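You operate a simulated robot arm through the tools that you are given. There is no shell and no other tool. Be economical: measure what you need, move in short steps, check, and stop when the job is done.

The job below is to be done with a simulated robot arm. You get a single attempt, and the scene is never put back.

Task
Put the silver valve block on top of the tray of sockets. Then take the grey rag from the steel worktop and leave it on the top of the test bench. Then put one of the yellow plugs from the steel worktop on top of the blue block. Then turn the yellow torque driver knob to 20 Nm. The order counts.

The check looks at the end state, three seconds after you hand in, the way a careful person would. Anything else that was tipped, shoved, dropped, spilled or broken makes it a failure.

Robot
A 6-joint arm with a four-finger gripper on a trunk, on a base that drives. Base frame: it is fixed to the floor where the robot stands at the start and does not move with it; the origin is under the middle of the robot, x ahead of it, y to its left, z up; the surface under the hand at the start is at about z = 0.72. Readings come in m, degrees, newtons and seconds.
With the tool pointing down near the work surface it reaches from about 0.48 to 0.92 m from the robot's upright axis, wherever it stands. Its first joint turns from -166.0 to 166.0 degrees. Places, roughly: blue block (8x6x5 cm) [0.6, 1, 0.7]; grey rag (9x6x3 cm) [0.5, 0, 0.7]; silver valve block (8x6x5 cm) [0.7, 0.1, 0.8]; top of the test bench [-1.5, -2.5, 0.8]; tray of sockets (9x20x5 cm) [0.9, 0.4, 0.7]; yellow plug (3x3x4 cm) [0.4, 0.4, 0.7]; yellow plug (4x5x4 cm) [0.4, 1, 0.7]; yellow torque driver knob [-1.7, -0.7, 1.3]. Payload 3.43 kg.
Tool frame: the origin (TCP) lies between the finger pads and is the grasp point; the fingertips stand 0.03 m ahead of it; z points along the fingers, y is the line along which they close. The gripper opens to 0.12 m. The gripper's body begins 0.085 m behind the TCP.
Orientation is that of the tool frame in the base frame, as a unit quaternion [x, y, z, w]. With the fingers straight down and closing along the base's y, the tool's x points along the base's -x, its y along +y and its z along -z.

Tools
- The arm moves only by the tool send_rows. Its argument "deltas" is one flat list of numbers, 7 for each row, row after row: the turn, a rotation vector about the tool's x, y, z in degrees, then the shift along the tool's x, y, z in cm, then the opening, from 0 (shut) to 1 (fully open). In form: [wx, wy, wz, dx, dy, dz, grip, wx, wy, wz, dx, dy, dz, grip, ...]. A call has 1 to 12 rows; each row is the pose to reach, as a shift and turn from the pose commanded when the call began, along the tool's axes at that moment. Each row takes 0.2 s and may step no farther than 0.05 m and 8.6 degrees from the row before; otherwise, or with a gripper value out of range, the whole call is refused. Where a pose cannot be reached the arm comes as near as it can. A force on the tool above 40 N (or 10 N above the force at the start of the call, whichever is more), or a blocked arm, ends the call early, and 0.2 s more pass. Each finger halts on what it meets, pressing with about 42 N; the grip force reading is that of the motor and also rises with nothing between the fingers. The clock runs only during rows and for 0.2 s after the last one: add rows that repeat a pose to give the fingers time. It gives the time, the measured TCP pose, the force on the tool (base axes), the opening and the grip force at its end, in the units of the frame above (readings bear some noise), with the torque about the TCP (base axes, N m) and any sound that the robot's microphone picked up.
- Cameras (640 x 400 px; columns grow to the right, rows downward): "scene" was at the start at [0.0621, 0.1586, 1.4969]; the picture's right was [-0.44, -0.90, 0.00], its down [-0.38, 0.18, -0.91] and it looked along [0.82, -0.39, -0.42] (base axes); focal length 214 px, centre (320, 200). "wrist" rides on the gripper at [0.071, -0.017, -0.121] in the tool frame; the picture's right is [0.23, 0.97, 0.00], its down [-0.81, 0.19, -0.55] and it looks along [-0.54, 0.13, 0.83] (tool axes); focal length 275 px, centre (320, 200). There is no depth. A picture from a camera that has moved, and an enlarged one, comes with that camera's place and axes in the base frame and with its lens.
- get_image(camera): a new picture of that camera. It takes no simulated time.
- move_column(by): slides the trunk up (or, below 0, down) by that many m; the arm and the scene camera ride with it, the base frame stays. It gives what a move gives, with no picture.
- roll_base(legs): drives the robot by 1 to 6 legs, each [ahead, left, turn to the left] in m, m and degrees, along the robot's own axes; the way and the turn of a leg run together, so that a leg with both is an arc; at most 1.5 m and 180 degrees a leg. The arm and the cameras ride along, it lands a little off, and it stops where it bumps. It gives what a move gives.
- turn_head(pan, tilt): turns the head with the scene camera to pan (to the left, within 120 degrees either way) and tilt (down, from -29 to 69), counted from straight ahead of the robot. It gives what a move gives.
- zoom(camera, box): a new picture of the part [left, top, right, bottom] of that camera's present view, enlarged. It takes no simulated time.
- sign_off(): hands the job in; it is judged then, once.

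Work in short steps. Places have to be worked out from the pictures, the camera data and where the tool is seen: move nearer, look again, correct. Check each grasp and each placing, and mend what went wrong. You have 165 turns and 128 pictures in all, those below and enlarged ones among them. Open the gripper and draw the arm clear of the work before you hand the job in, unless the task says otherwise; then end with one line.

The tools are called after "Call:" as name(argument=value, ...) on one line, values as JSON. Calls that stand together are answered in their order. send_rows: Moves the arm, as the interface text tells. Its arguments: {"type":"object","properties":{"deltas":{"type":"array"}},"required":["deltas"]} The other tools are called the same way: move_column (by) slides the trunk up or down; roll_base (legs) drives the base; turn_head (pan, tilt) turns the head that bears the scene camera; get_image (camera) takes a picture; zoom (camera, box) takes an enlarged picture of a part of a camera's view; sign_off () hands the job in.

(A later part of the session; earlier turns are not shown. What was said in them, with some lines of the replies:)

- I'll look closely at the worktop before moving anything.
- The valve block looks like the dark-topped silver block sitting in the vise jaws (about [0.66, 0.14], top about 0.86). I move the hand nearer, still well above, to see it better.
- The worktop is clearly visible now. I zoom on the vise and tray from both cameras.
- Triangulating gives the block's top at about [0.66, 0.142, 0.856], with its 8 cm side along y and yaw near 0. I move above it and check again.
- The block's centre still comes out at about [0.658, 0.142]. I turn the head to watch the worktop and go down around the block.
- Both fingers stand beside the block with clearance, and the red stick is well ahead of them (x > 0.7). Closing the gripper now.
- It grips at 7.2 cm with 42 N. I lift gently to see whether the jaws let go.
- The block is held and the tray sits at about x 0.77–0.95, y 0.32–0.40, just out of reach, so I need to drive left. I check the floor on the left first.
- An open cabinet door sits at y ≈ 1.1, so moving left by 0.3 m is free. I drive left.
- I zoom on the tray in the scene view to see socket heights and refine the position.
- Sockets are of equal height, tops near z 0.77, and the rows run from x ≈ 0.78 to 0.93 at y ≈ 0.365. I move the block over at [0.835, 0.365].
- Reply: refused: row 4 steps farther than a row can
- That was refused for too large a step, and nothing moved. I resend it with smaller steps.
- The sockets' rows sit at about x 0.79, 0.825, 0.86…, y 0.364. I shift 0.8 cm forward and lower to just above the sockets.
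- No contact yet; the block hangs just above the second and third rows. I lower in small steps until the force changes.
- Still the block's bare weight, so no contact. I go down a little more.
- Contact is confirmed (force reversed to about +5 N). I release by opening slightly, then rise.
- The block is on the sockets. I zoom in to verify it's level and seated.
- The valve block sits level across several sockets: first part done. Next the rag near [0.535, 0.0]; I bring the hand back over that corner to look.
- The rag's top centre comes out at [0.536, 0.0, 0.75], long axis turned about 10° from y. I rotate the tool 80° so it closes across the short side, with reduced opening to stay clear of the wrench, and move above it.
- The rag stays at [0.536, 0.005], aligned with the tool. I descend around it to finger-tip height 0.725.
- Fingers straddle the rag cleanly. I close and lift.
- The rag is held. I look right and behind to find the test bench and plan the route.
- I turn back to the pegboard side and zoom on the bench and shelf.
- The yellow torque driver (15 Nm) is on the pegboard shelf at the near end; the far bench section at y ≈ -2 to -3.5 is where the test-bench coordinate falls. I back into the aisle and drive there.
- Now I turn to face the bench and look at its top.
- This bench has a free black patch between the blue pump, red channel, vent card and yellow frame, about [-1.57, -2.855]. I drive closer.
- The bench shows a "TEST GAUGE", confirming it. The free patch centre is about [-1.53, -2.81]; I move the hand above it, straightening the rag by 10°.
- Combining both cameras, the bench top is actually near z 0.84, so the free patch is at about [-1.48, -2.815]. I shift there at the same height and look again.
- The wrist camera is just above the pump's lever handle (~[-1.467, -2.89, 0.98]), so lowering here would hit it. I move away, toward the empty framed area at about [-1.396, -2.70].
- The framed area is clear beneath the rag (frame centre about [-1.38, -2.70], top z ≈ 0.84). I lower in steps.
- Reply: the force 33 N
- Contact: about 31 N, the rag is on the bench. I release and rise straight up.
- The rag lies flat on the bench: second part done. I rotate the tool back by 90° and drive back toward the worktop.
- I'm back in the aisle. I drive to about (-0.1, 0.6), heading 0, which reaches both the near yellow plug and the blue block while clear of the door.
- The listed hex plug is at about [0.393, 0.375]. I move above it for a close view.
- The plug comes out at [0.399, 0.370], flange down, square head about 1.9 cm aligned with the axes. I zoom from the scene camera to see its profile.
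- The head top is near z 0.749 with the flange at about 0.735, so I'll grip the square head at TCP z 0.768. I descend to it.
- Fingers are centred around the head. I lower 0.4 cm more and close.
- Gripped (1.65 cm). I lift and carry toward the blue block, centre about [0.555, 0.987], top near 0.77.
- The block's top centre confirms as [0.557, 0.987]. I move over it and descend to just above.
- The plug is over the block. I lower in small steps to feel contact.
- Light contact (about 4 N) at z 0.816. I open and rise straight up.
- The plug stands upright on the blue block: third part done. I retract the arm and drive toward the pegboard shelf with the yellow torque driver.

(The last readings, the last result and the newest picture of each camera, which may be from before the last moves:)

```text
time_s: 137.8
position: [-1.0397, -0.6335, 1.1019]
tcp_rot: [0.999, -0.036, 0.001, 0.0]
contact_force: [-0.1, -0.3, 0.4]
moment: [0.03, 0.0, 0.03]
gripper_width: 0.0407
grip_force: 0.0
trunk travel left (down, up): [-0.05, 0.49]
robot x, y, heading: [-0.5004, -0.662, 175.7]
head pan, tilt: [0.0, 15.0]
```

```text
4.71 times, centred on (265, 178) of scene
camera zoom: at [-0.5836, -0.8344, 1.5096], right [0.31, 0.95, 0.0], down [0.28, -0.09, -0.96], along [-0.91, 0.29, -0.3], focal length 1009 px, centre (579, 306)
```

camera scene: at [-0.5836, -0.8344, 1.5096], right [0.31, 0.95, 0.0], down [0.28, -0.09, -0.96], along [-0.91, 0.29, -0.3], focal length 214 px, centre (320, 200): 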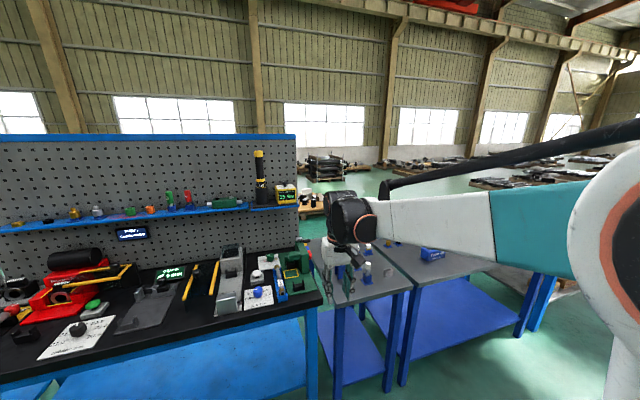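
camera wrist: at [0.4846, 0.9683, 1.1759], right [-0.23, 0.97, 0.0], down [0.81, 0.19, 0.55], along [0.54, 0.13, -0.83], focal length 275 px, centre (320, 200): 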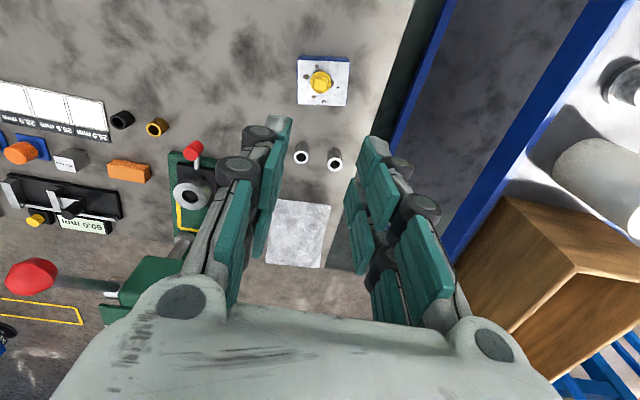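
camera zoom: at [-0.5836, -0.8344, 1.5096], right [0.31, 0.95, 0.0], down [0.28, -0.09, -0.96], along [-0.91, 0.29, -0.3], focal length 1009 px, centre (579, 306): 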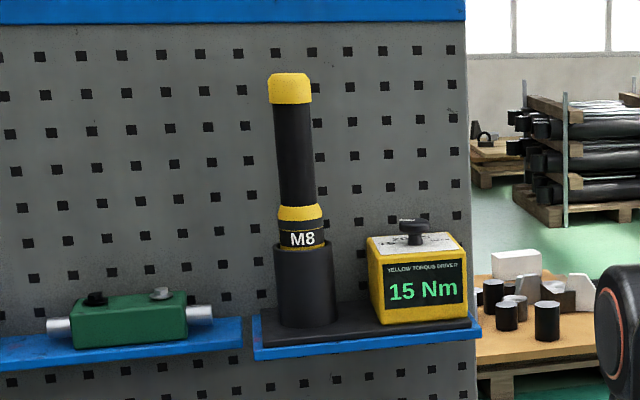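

The knob comes out at about [-1.67, -0.68, 1.26], on the box's horizontal top, with the tall M8 handle at y ≈ -0.80. I raise the trunk, straighten the heading and approach.

Call:
move_column(by=0.36)

Call:
roll_base(legs=[[0.38, 0.05, 4.3]])

Call:
turn_head(pan=0, tilt=35)

Call:
get_image(camera="scene")

Call:
get_image(camera="wrist")

```text
time_s: 141.3
position: [-1.0412, -0.6333, 1.4615]
tcp_rot: [0.999, -0.037, -0.001, 0.0]
contact_force: [1.0, 0.9, 0.5]
moment: [-0.01, -0.01, 0.02]
gripper_width: 0.0406
grip_force: 0.0
trunk travel left (down, up): [-0.41, 0.13]
robot x, y, heading: [-0.4967, -0.6629, 175.9]
head pan, tilt: [0.0, 15.0]
```

```text
time_s: 143.7
position: [-1.4197, -0.7114, 1.4611]
tcp_rot: [1.0, 0.001, 0.0, 0.0]
contact_force: [-0.1, 0.4, 0.1]
moment: [0.02, 0.0, -0.02]
gripper_width: 0.0408
grip_force: 0.0
trunk travel left (down, up): [-0.41, 0.13]
robot x, y, heading: [-0.8746, -0.6985, -180.0]
head pan, tilt: [0.0, 15.0]
```

```text
time_s: 144.5
position: [-1.4198, -0.7101, 1.4607]
tcp_rot: [1.0, 0.001, 0.0, 0.0]
contact_force: [0.1, -0.3, 0.0]
moment: [0.01, 0.02, 0.02]
gripper_width: 0.0406
grip_force: 0.1
trunk travel left (down, up): [-0.41, 0.13]
robot x, y, heading: [-0.8784, -0.6985, -180.0]
head pan, tilt: [0.0, 35.0]
```

```text
55 pictures are left
camera scene: at [-0.9476, -0.8752, 1.8554], right [0.25, 0.97, 0.0], down [0.42, -0.11, -0.9], along [-0.87, 0.22, -0.44], focal length 214 px, centre (320, 200)
```

scene: 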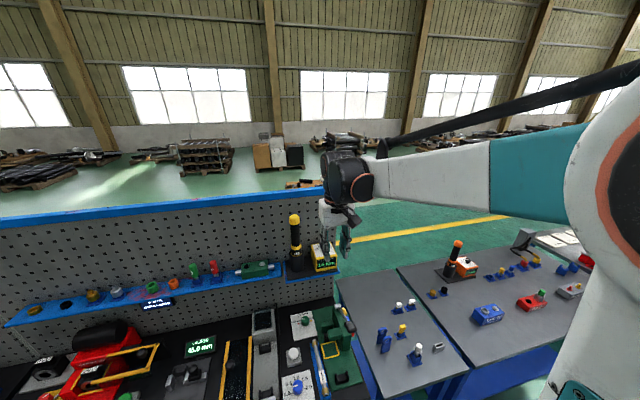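

```text
54 pictures are left
camera wrist: at [-1.3501, -0.6934, 1.5809], right [0.23, -0.97, 0.0], down [-0.81, -0.19, 0.55], along [-0.54, -0.13, -0.83], focal length 275 px, centre (320, 200)
```

wrist: 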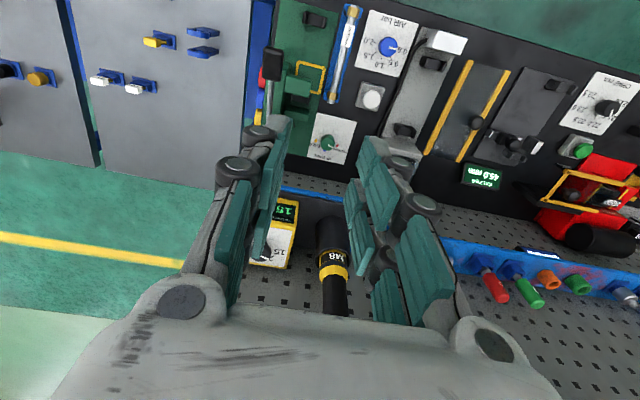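

I move the hand nearer, over the front of the box, with fingers opened for an unobstructed look at the dial.

Call:
send_rows(deltas=[0, 0, 0, -3.5, -0.8, 0, 0.7, 0, 0, 0, -7, -1.6, 0, 1, 0, 0, 0, -10, -2.3, 0, 1, 0, 0, 0, -13, -3, 0, 1, 0, 0, 0, -13, -3, 0, 1])

Call:
get_image(camera="wrist")

Call:
zoom(camera="wrist", box=[240, 120, 400, 240])

```text
time_s: 145.7
position: [-1.5484, -0.6787, 1.4611]
tcp_rot: [1.0, 0.0, -0.001, 0.0]
contact_force: [0.4, -0.4, 1.4]
moment: [0.0, 0.04, 0.02]
gripper_width: 0.1201
grip_force: 0.0
trunk travel left (down, up): [-0.41, 0.13]
robot x, y, heading: [-0.8768, -0.6979, -180.1]
head pan, tilt: [0.0, 35.0]
```

```text
53 pictures are left
camera wrist: at [-1.4774, -0.6634, 1.5814], right [0.23, -0.97, 0.0], down [-0.81, -0.19, 0.55], along [-0.54, -0.13, -0.83], focal length 275 px, centre (320, 200)
```

wrist: 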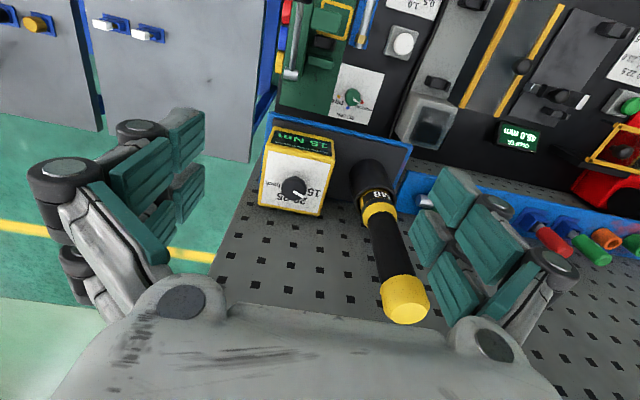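

```text
3.33 times, centred on (320, 180) of wrist
camera zoom: at [-1.4774, -0.6634, 1.5814], right [0.23, -0.97, 0.0], down [-0.81, -0.19, 0.55], along [-0.54, -0.13, -0.83], focal length 918 px, centre (320, 267)
```

zoom: 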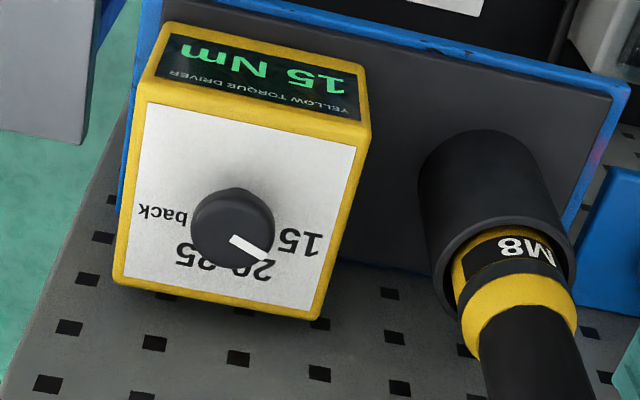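

I zoom tightly on the dial to read the pointer and label angles.

Call:
zoom(camera="wrist", box=[264, 150, 332, 220])

Call:
zoom(camera="scene", box=[280, 200, 360, 290])

```text
5.71 times, centred on (298, 185) of wrist
camera zoom: at [-1.4774, -0.6634, 1.5814], right [0.23, -0.97, 0.0], down [-0.81, -0.19, 0.55], along [-0.54, -0.13, -0.83], focal length 1573 px, centre (446, 286)
```

zoom: 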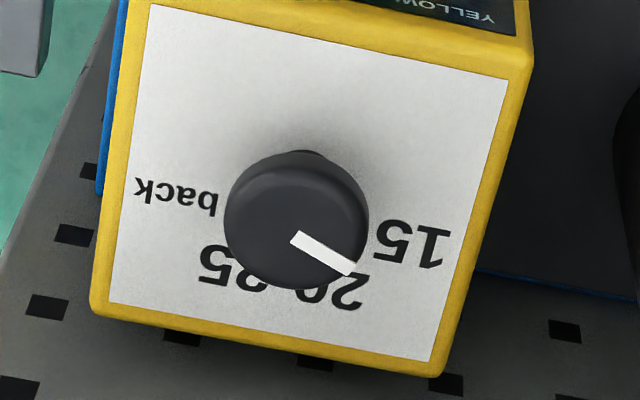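

```text
4.44 times, centred on (320, 245) of scene
camera zoom: at [-0.9457, -0.898, 1.8412], right [0.0, 1.0, 0.0], down [0.57, 0.0, -0.82], along [-0.82, 0.0, -0.57], focal length 953 px, centre (320, 0)
```

zoom: 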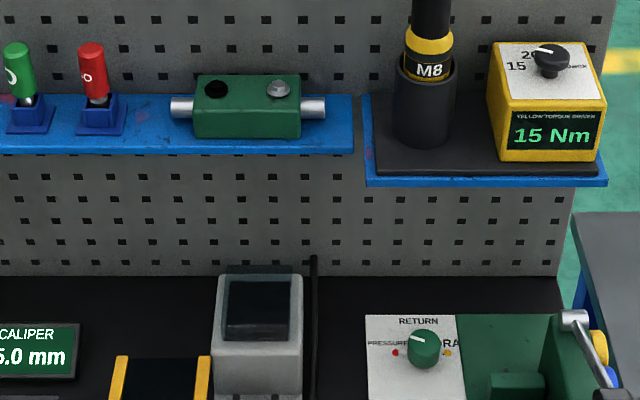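

The labels run 15 (≈70° left), 20 (≈25° left), 25, back; the pointer is on 15, so it needs about 45–47° clockwise. The knob axis is at about [-1.671, -0.675], knob top z ≈ 1.274, diameter 3.4 cm. I go above it pre-rotated -23° so the turn is symmetric.

Call:
send_rows(deltas=[0, 0, -6, -3, -0.1, 1, 0.58, 0, 0, -12, -6, -0.2, 2, 0.58, 0, 0, -18, -9, -0.3, 3.5, 0.58, 0, 0, -23, -12.2, -0.4, 5, 0.58, 0, 0, -23, -12.2, -0.4, 6, 0.58, 0, 0, -23, -12.2, -0.4, 6, 0.58])

Call:
get_image(camera="wrist")

Call:
get_image(camera="scene")

```text
time_s: 147.1
position: [-1.6706, -0.6762, 1.3999]
tcp_rot: [0.98, 0.2, 0.0, 0.0]
contact_force: [0.3, 0.1, 1.1]
moment: [0.0, 0.03, -0.01]
gripper_width: 0.0696
grip_force: 0.0
trunk travel left (down, up): [-0.41, 0.13]
robot x, y, heading: [-0.8797, -0.6974, -179.9]
head pan, tilt: [0.0, 35.0]
```

```text
49 pictures are left
camera wrist: at [-1.614, -0.633, 1.52], right [0.59, -0.8, 0.0], down [-0.67, -0.5, 0.55], along [-0.44, -0.33, -0.83], focal length 275 px, centre (320, 200)
```

wrist: 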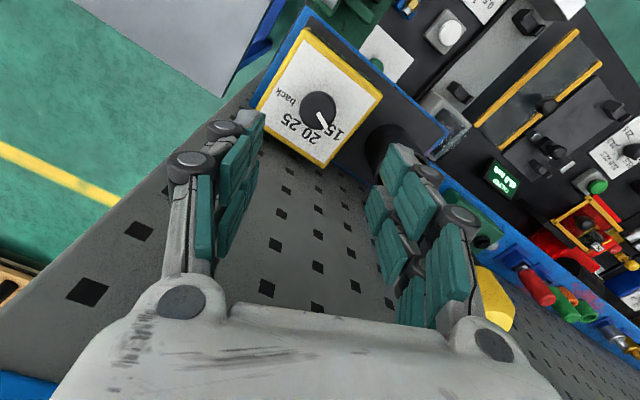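

```text
48 pictures are left
camera scene: at [-0.9474, -0.8978, 1.8411], right [0.0, 1.0, 0.0], down [0.57, 0.0, -0.82], along [-0.82, 0.0, -0.57], focal length 214 px, centre (320, 200)
```

scene: 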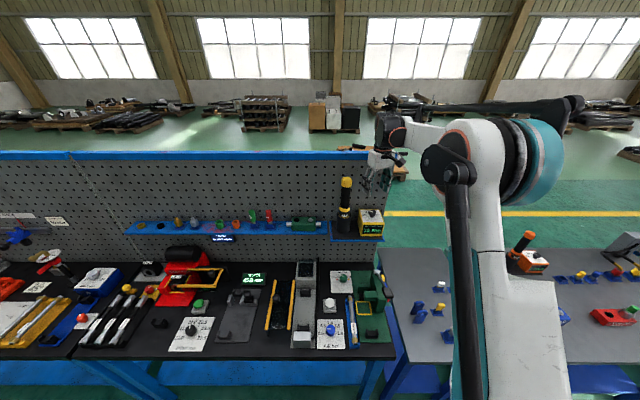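

The knob still triangulates to [-1.668, -0.673]. I check clearance between wrist, pegboard and M8 handle.

Call:
zoom(camera="scene", box=[320, 100, 430, 250])

Call:
zoom(camera="wrist", box=[220, 20, 420, 200])

```text
2.67 times, centred on (375, 175) of scene
camera zoom: at [-0.9474, -0.8978, 1.8411], right [0.0, 1.0, 0.0], down [0.57, 0.0, -0.82], along [-0.82, 0.0, -0.57], focal length 572 px, centre (173, 267)
```

zoom: 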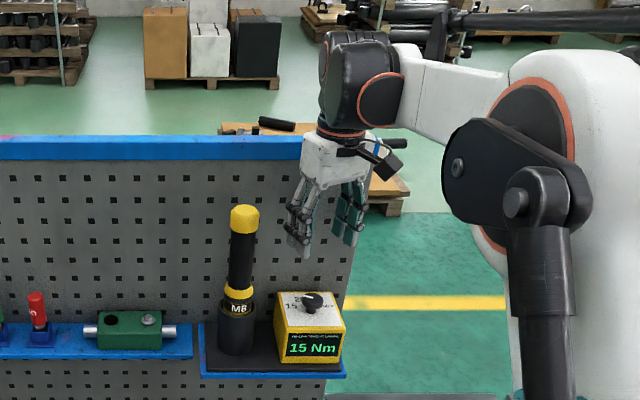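

```text
2.22 times, centred on (320, 110) of wrist
camera zoom: at [-1.614, -0.633, 1.52], right [0.59, -0.8, 0.0], down [-0.67, -0.5, 0.55], along [-0.44, -0.33, -0.83], focal length 612 px, centre (320, 400)
```

zoom: 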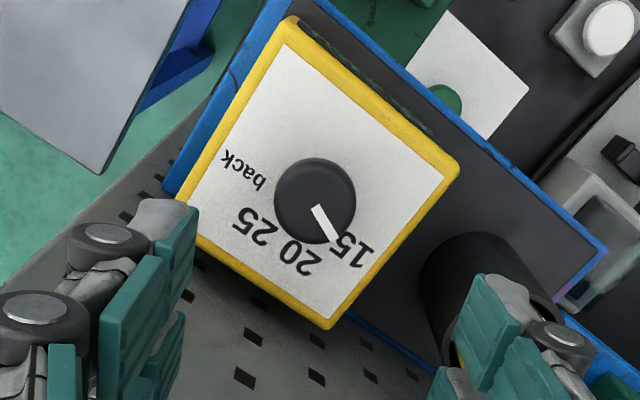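

The scale is clear: 15 at 67°, 20 at about 22°, so a 45° clockwise turn. Clearance to the board seems a few centimetres; I descend carefully halfway and check forces and view.

Call:
send_rows(deltas=[0, 0, 0, 0.2, -0.2, 2, 0.58, 0, 0, 0, 0.2, -0.2, 4, 0.58, 0, 0, 0, 0.2, -0.2, 6, 0.58, 0, 0, 0, 0.2, -0.2, 8, 0.58, 0, 0, 0, 0.2, -0.2, 8, 0.58])

Call:
zoom(camera="scene", box=[320, 100, 430, 250])

Call:
get_image(camera="wrist")

```text
time_s: 148.3
position: [-1.6713, -0.6716, 1.3228]
tcp_rot: [0.98, 0.2, 0.0, 0.001]
contact_force: [-0.7, 0.3, -0.9]
moment: [-0.02, 0.01, -0.01]
gripper_width: 0.0697
grip_force: 0.1
trunk travel left (down, up): [-0.41, 0.13]
robot x, y, heading: [-0.8764, -0.6956, -179.8]
head pan, tilt: [0.0, 35.0]
```

```text
2.67 times, centred on (375, 175) of scene
camera zoom: at [-0.9466, -0.8978, 1.8412], right [0.0, 1.0, 0.0], down [0.57, 0.0, -0.82], along [-0.82, 0.0, -0.57], focal length 572 px, centre (173, 267)
```

zoom: 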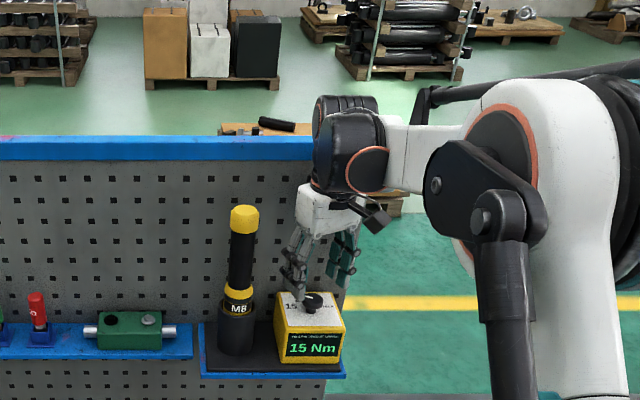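

```text
44 pictures are left
camera wrist: at [-1.6133, -0.6306, 1.442], right [0.59, -0.8, 0.0], down [-0.67, -0.49, 0.55], along [-0.44, -0.33, -0.83], focal length 275 px, centre (320, 200)
```

wrist: 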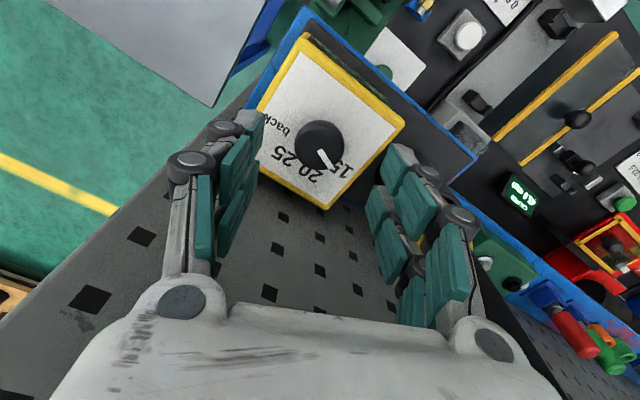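

No contact and the knob is still centred within a few mm. I descend the last 3.5 cm slowly.

Call:
send_rows(deltas=[0, 0, 0, 0.25, 0.1, 0.8, 0.58, 0, 0, 0, 0.25, 0.1, 1.6, 0.58, 0, 0, 0, 0.25, 0.1, 2.4, 0.58, 0, 0, 0, 0.25, 0.1, 3.2, 0.58, 0, 0, 0, 0.25, 0.1, 3.2, 0.58])

Call:
get_image(camera="wrist")

Call:
zoom(camera="scene", box=[320, 100, 430, 250])

```text
time_s: 149.5
position: [-1.6669, -0.6729, 1.2904]
tcp_rot: [0.98, 0.201, 0.0, 0.0]
contact_force: [-0.7, 0.3, -0.6]
moment: [-0.01, 0.01, 0.0]
gripper_width: 0.0697
grip_force: 0.0
trunk travel left (down, up): [-0.41, 0.13]
robot x, y, heading: [-0.8766, -0.6996, -179.8]
head pan, tilt: [0.0, 35.0]
```

```text
43 pictures are left
camera wrist: at [-1.6097, -0.6306, 1.4103], right [0.59, -0.8, 0.0], down [-0.67, -0.49, 0.55], along [-0.44, -0.33, -0.83], focal length 275 px, centre (320, 200)
```

wrist: 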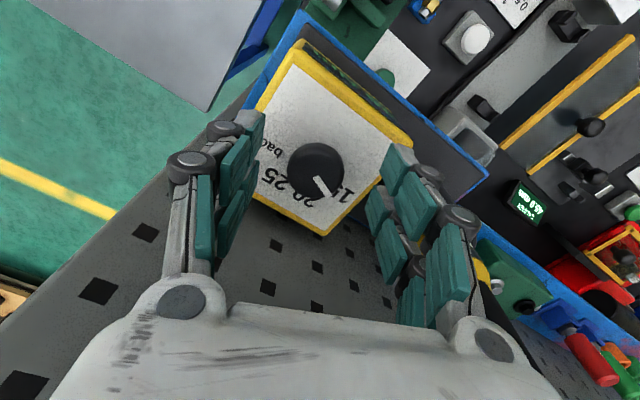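

```text
2.67 times, centred on (375, 175) of scene
camera zoom: at [-0.9466, -0.8979, 1.8412], right [0.0, 1.0, 0.0], down [0.57, 0.0, -0.82], along [-0.82, 0.0, -0.57], focal length 572 px, centre (173, 267)
```

zoom: 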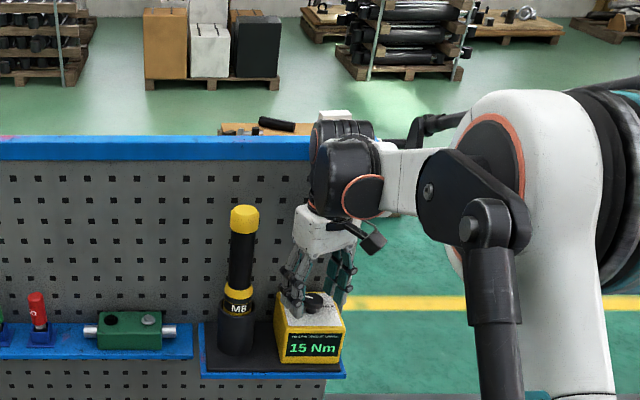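

Fingertips flank the knob. I centre by 2 mm and close gently on it.

Call:
send_rows(deltas=[0, 0, 0, 0.2, -0.2, 0.1, 0.5, 0, 0, 0, 0.2, -0.2, 0.1, 0.35, 0, 0, 0, 0.2, -0.2, 0.1, 0.25, 0, 0, 0, 0.2, -0.2, 0.1, 0.2, 0, 0, 0, 0.2, -0.2, 0.1, 0.2, 0, 0, 0, 0.2, -0.2, 0.1, 0.2])

Call:
get_image(camera="wrist")

```text
time_s: 150.9
position: [-1.6667, -0.6707, 1.2893]
tcp_rot: [0.98, 0.2, 0.0, 0.0]
contact_force: [1.0, -1.3, -1.7]
moment: [-0.06, -0.05, -0.02]
gripper_width: 0.0327
grip_force: 45.3
trunk travel left (down, up): [-0.41, 0.13]
robot x, y, heading: [-0.8797, -0.698, -179.8]
head pan, tilt: [0.0, 35.0]
```

```text
41 pictures are left
camera wrist: at [-1.6087, -0.6281, 1.4086], right [0.59, -0.8, 0.0], down [-0.67, -0.49, 0.55], along [-0.44, -0.33, -0.83], focal length 275 px, centre (320, 200)
```

wrist: 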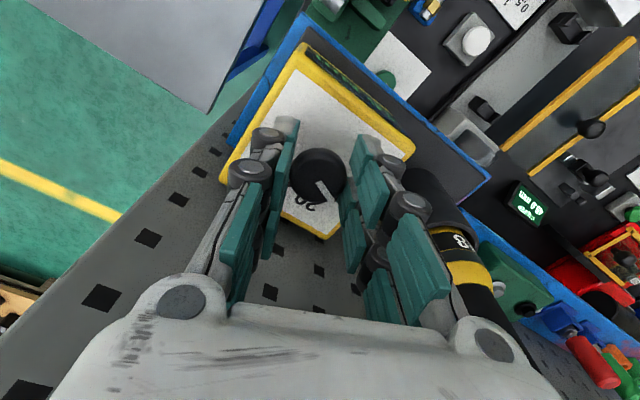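

Gripped at 3.3 cm, matching the knob. I turn 24° clockwise first and check the display.

Call:
send_rows(deltas=[0, 0, 4, 0, 0, 0, 0.2, 0, 0, 8, 0, 0, 0, 0.2, 0, 0, 12, 0, 0, 0, 0.2, 0, 0, 16, 0, 0, 0, 0.2, 0, 0, 20, 0, 0, 0, 0.2, 0, 0, 24, 0, 0, 0, 0.2, 0, 0, 24, 0, 0, 0, 0.2])

Call:
zoom(camera="scene", box=[340, 180, 400, 245])

Call:
get_image(camera="wrist")

```text
time_s: 152.5
position: [-1.6663, -0.6729, 1.2897]
tcp_rot: [1.0, -0.008, 0.0, 0.0]
contact_force: [13.2, -11.2, -8.4]
moment: [-0.42, -0.56, 0.05]
gripper_width: 0.0326
grip_force: 45.5
trunk travel left (down, up): [-0.41, 0.13]
robot x, y, heading: [-0.8784, -0.6982, -179.7]
head pan, tilt: [0.0, 35.0]
```

```text
6.15 times, centred on (370, 212) of scene
camera zoom: at [-0.9454, -0.8999, 1.8409], right [0.0, 1.0, 0.0], down [0.57, 0.0, -0.82], along [-0.82, 0.0, -0.57], focal length 1320 px, centre (12, 123)
```

zoom: 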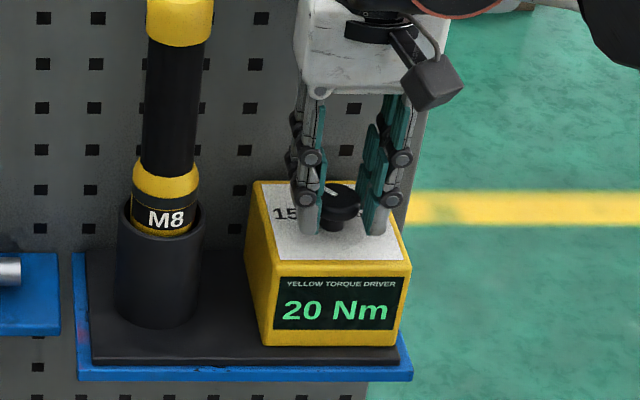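

```text
39 pictures are left
camera wrist: at [-1.5957, -0.658, 1.4086], right [0.22, -0.98, 0.0], down [-0.81, -0.18, 0.55], along [-0.54, -0.12, -0.83], focal length 275 px, centre (320, 200)
```

wrist: 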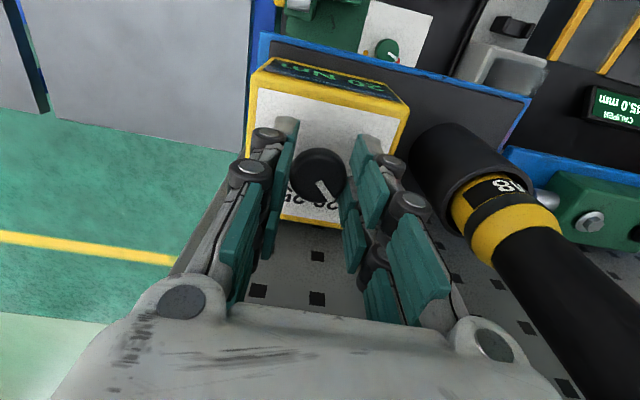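

The display already reads 20 Nm, but the pointer is midway; I continue to a full 45°, easing 1 mm with the side force.

Call:
send_rows(deltas=[0, 0, 4, 0.1, 0.1, 0, 0.2, 0, 0, 8, 0.1, 0.1, 0, 0.2, 0, 0, 12, 0.1, 0.1, 0, 0.2, 0, 0, 16, 0.1, 0.1, 0, 0.2, 0, 0, 21, 0.1, 0.1, 0, 0.2, 0, 0, 21, 0.1, 0.1, 0, 0.2])

Call:
zoom(camera="scene", box=[340, 180, 400, 245])

Call:
get_image(camera="wrist")

```text
time_s: 153.9
position: [-1.6666, -0.676, 1.2892]
tcp_rot: [0.982, -0.19, -0.001, -0.001]
contact_force: [-1.4, -16.2, 6.4]
moment: [-0.6, -0.38, 0.09]
gripper_width: 0.0326
grip_force: 45.0
trunk travel left (down, up): [-0.41, 0.13]
robot x, y, heading: [-0.8787, -0.6988, -180.0]
head pan, tilt: [0.0, 35.0]
```

```text
6.15 times, centred on (370, 212) of scene
camera zoom: at [-0.9464, -0.9007, 1.841], right [0.0, 1.0, 0.0], down [0.57, 0.0, -0.82], along [-0.82, 0.0, -0.57], focal length 1320 px, centre (12, 123)
```

zoom: 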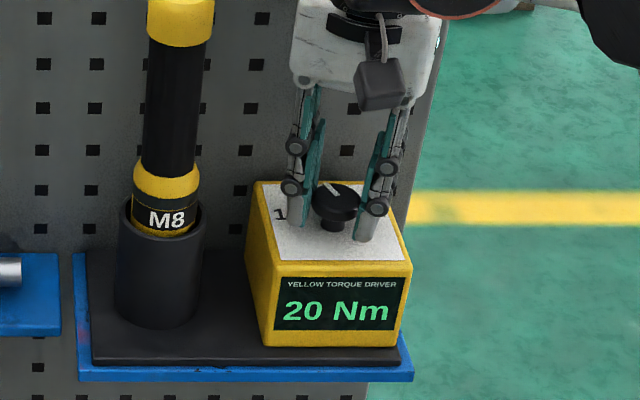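

```text
37 pictures are left
camera wrist: at [-1.595, -0.6868, 1.4085], right [-0.15, -0.99, 0.0], down [-0.82, 0.12, 0.55], along [-0.55, 0.08, -0.83], focal length 275 px, centre (320, 200)
```

wrist: 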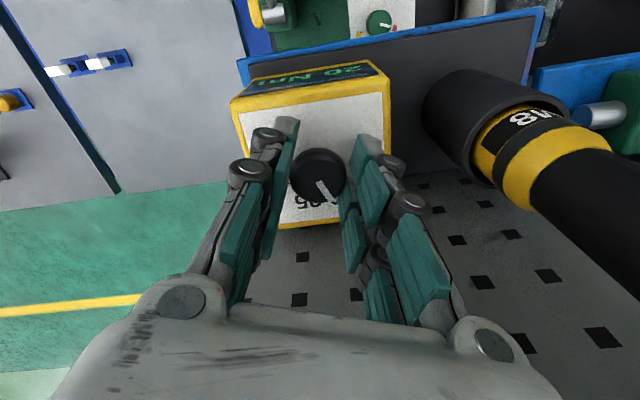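

The pointer now reads about 20° from straight back, on the 20 mark, and the display shows 20 Nm. I release and rise straight up.

Call:
send_rows(deltas=[0, 0, 0, 0, 0, 0, 0.32, 0, 0, 0, 0, 0, 0, 0.45, 0, 0, 0, 0, 0, 0, 0.58, 0, 0, 0, 0, 0, 0, 0.58, 0, 0, 0, 0, 0, -2, 0.58, 0, 0, 0, 0, 0, -6, 0.58, 0, 0, 0, 0, 0, -10, 0.58, 0, 0, 0, 0, 0, -14, 0.58, 0, 0, 0, 0, 0, -17, 0.58])

Call:
get_image(camera="wrist")

Call:
zoom(camera="scene", box=[340, 180, 400, 245])

```text
time_s: 155.9
position: [-1.6653, -0.6724, 1.4584]
tcp_rot: [0.982, -0.19, 0.0, 0.0]
contact_force: [-0.9, -0.2, 0.3]
moment: [0.02, 0.06, 0.01]
gripper_width: 0.0699
grip_force: 0.0
trunk travel left (down, up): [-0.41, 0.13]
robot x, y, heading: [-0.8772, -0.6983, -180.1]
head pan, tilt: [0.0, 35.0]
```

```text
36 pictures are left
camera wrist: at [-1.5934, -0.6842, 1.5778], right [-0.15, -0.99, 0.0], down [-0.82, 0.12, 0.55], along [-0.55, 0.08, -0.83], focal length 275 px, centre (320, 200)
```

wrist: 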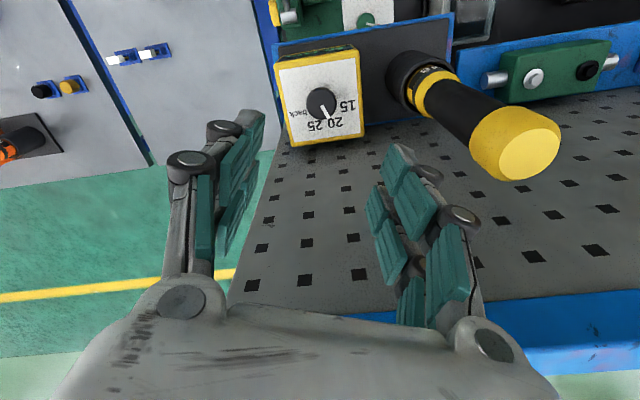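

```text
6.15 times, centred on (370, 212) of scene
camera zoom: at [-0.9463, -0.8979, 1.8412], right [0.0, 1.0, 0.0], down [0.57, 0.0, -0.82], along [-0.82, 0.0, -0.57], focal length 1320 px, centre (12, 123)
```

zoom: 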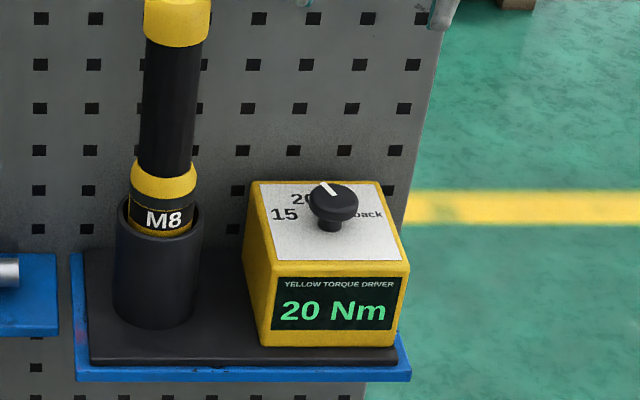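

Call:
zoom(camera="wrist", box=[270, 40, 370, 150])

```text
3.64 times, centred on (320, 95) of wrist
camera zoom: at [-1.5934, -0.6842, 1.5778], right [-0.15, -0.99, 0.0], down [-0.82, 0.12, 0.55], along [-0.55, 0.08, -0.83], focal length 1001 px, centre (320, 582)
```

zoom: 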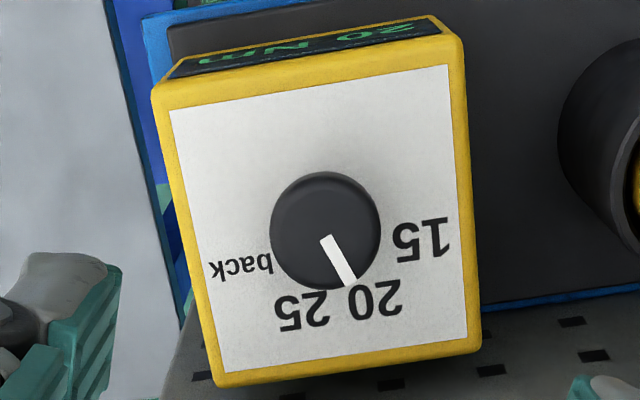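

The pointer sits on 20 and the display reads 20 Nm. I back the robot away so the arm is clear, and take a last look at the worktop.

Call:
roll_base(legs=[[-0.4, 0, 0]])

Call:
turn_head(pan=-120, tilt=25)

Call:
get_image(camera="scene")

Call:
get_image(camera="wrist")

```text
time_s: 158.4
position: [-1.2667, -0.6734, 1.4579]
tcp_rot: [0.982, -0.188, -0.001, 0.0]
contact_force: [0.1, -0.2, 0.5]
moment: [0.0, 0.04, 0.01]
gripper_width: 0.0695
grip_force: 0.1
trunk travel left (down, up): [-0.41, 0.13]
robot x, y, heading: [-0.4819, -0.6965, -179.5]
head pan, tilt: [0.0, 35.0]
```

```text
time_s: 160.4
position: [-1.2686, -0.6728, 1.4588]
tcp_rot: [0.982, -0.188, 0.0, 0.0]
contact_force: [0.6, 0.4, -0.8]
moment: [0.03, 0.02, 0.03]
gripper_width: 0.0693
grip_force: 0.0
trunk travel left (down, up): [-0.41, 0.13]
robot x, y, heading: [-0.4821, -0.694, -179.7]
head pan, tilt: [-120.0, 25.0]
```

```text
33 pictures are left
camera scene: at [-0.4164, -0.8159, 1.857], right [0.87, -0.49, 0.0], down [-0.21, -0.37, -0.91], along [0.45, 0.79, -0.42], focal length 214 px, centre (320, 200)
```

scene: 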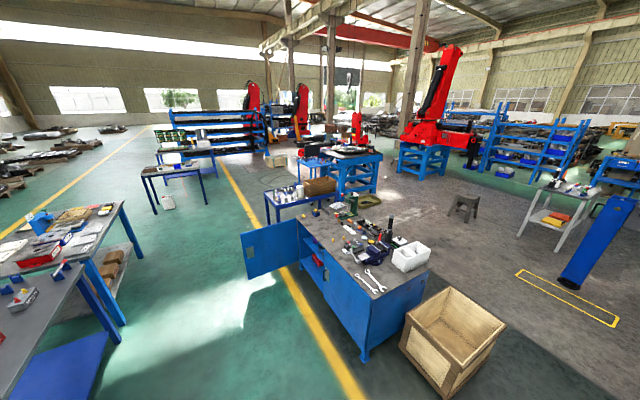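

```text
32 pictures are left
camera wrist: at [-1.1978, -0.6853, 1.5774], right [-0.15, -0.99, 0.0], down [-0.82, 0.12, 0.55], along [-0.55, 0.08, -0.83], focal length 275 px, centre (320, 200)
```

wrist: 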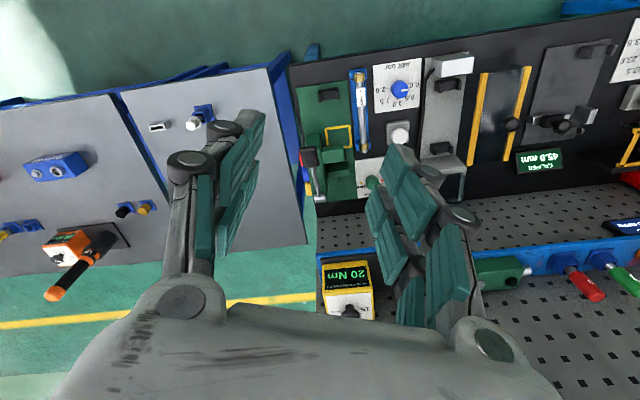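

Call:
zoom(camera="scene", box=[290, 180, 440, 300])

```text
3.33 times, centred on (365, 240) of scene
camera zoom: at [-0.4164, -0.8159, 1.857], right [0.87, -0.49, 0.0], down [-0.21, -0.37, -0.91], along [0.45, 0.79, -0.42], focal length 715 px, centre (170, 67)
```

zoom: 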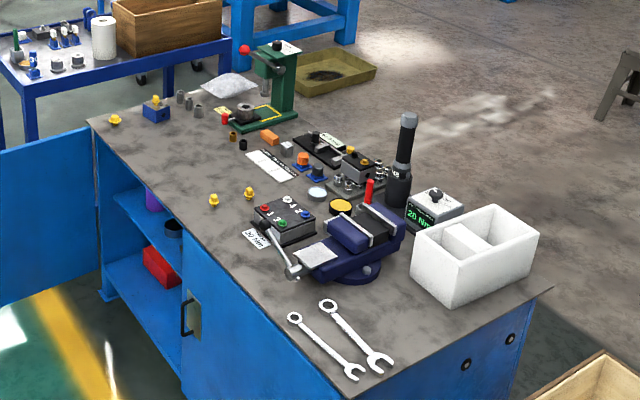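

The plug is still on the blue block, the valve block is still on the sockets, and nothing else on the worktop has moved. The gripper is open and the arm is clear, so I hand in.

Call:
sign_off()

```text
The job is handed in.
```

All four parts are done in the order given: the valve block is on the tray of sockets, the grey rag is on the test bench, a yellow plug is on the blue block, and the yellow torque driver reads 20 Nm.
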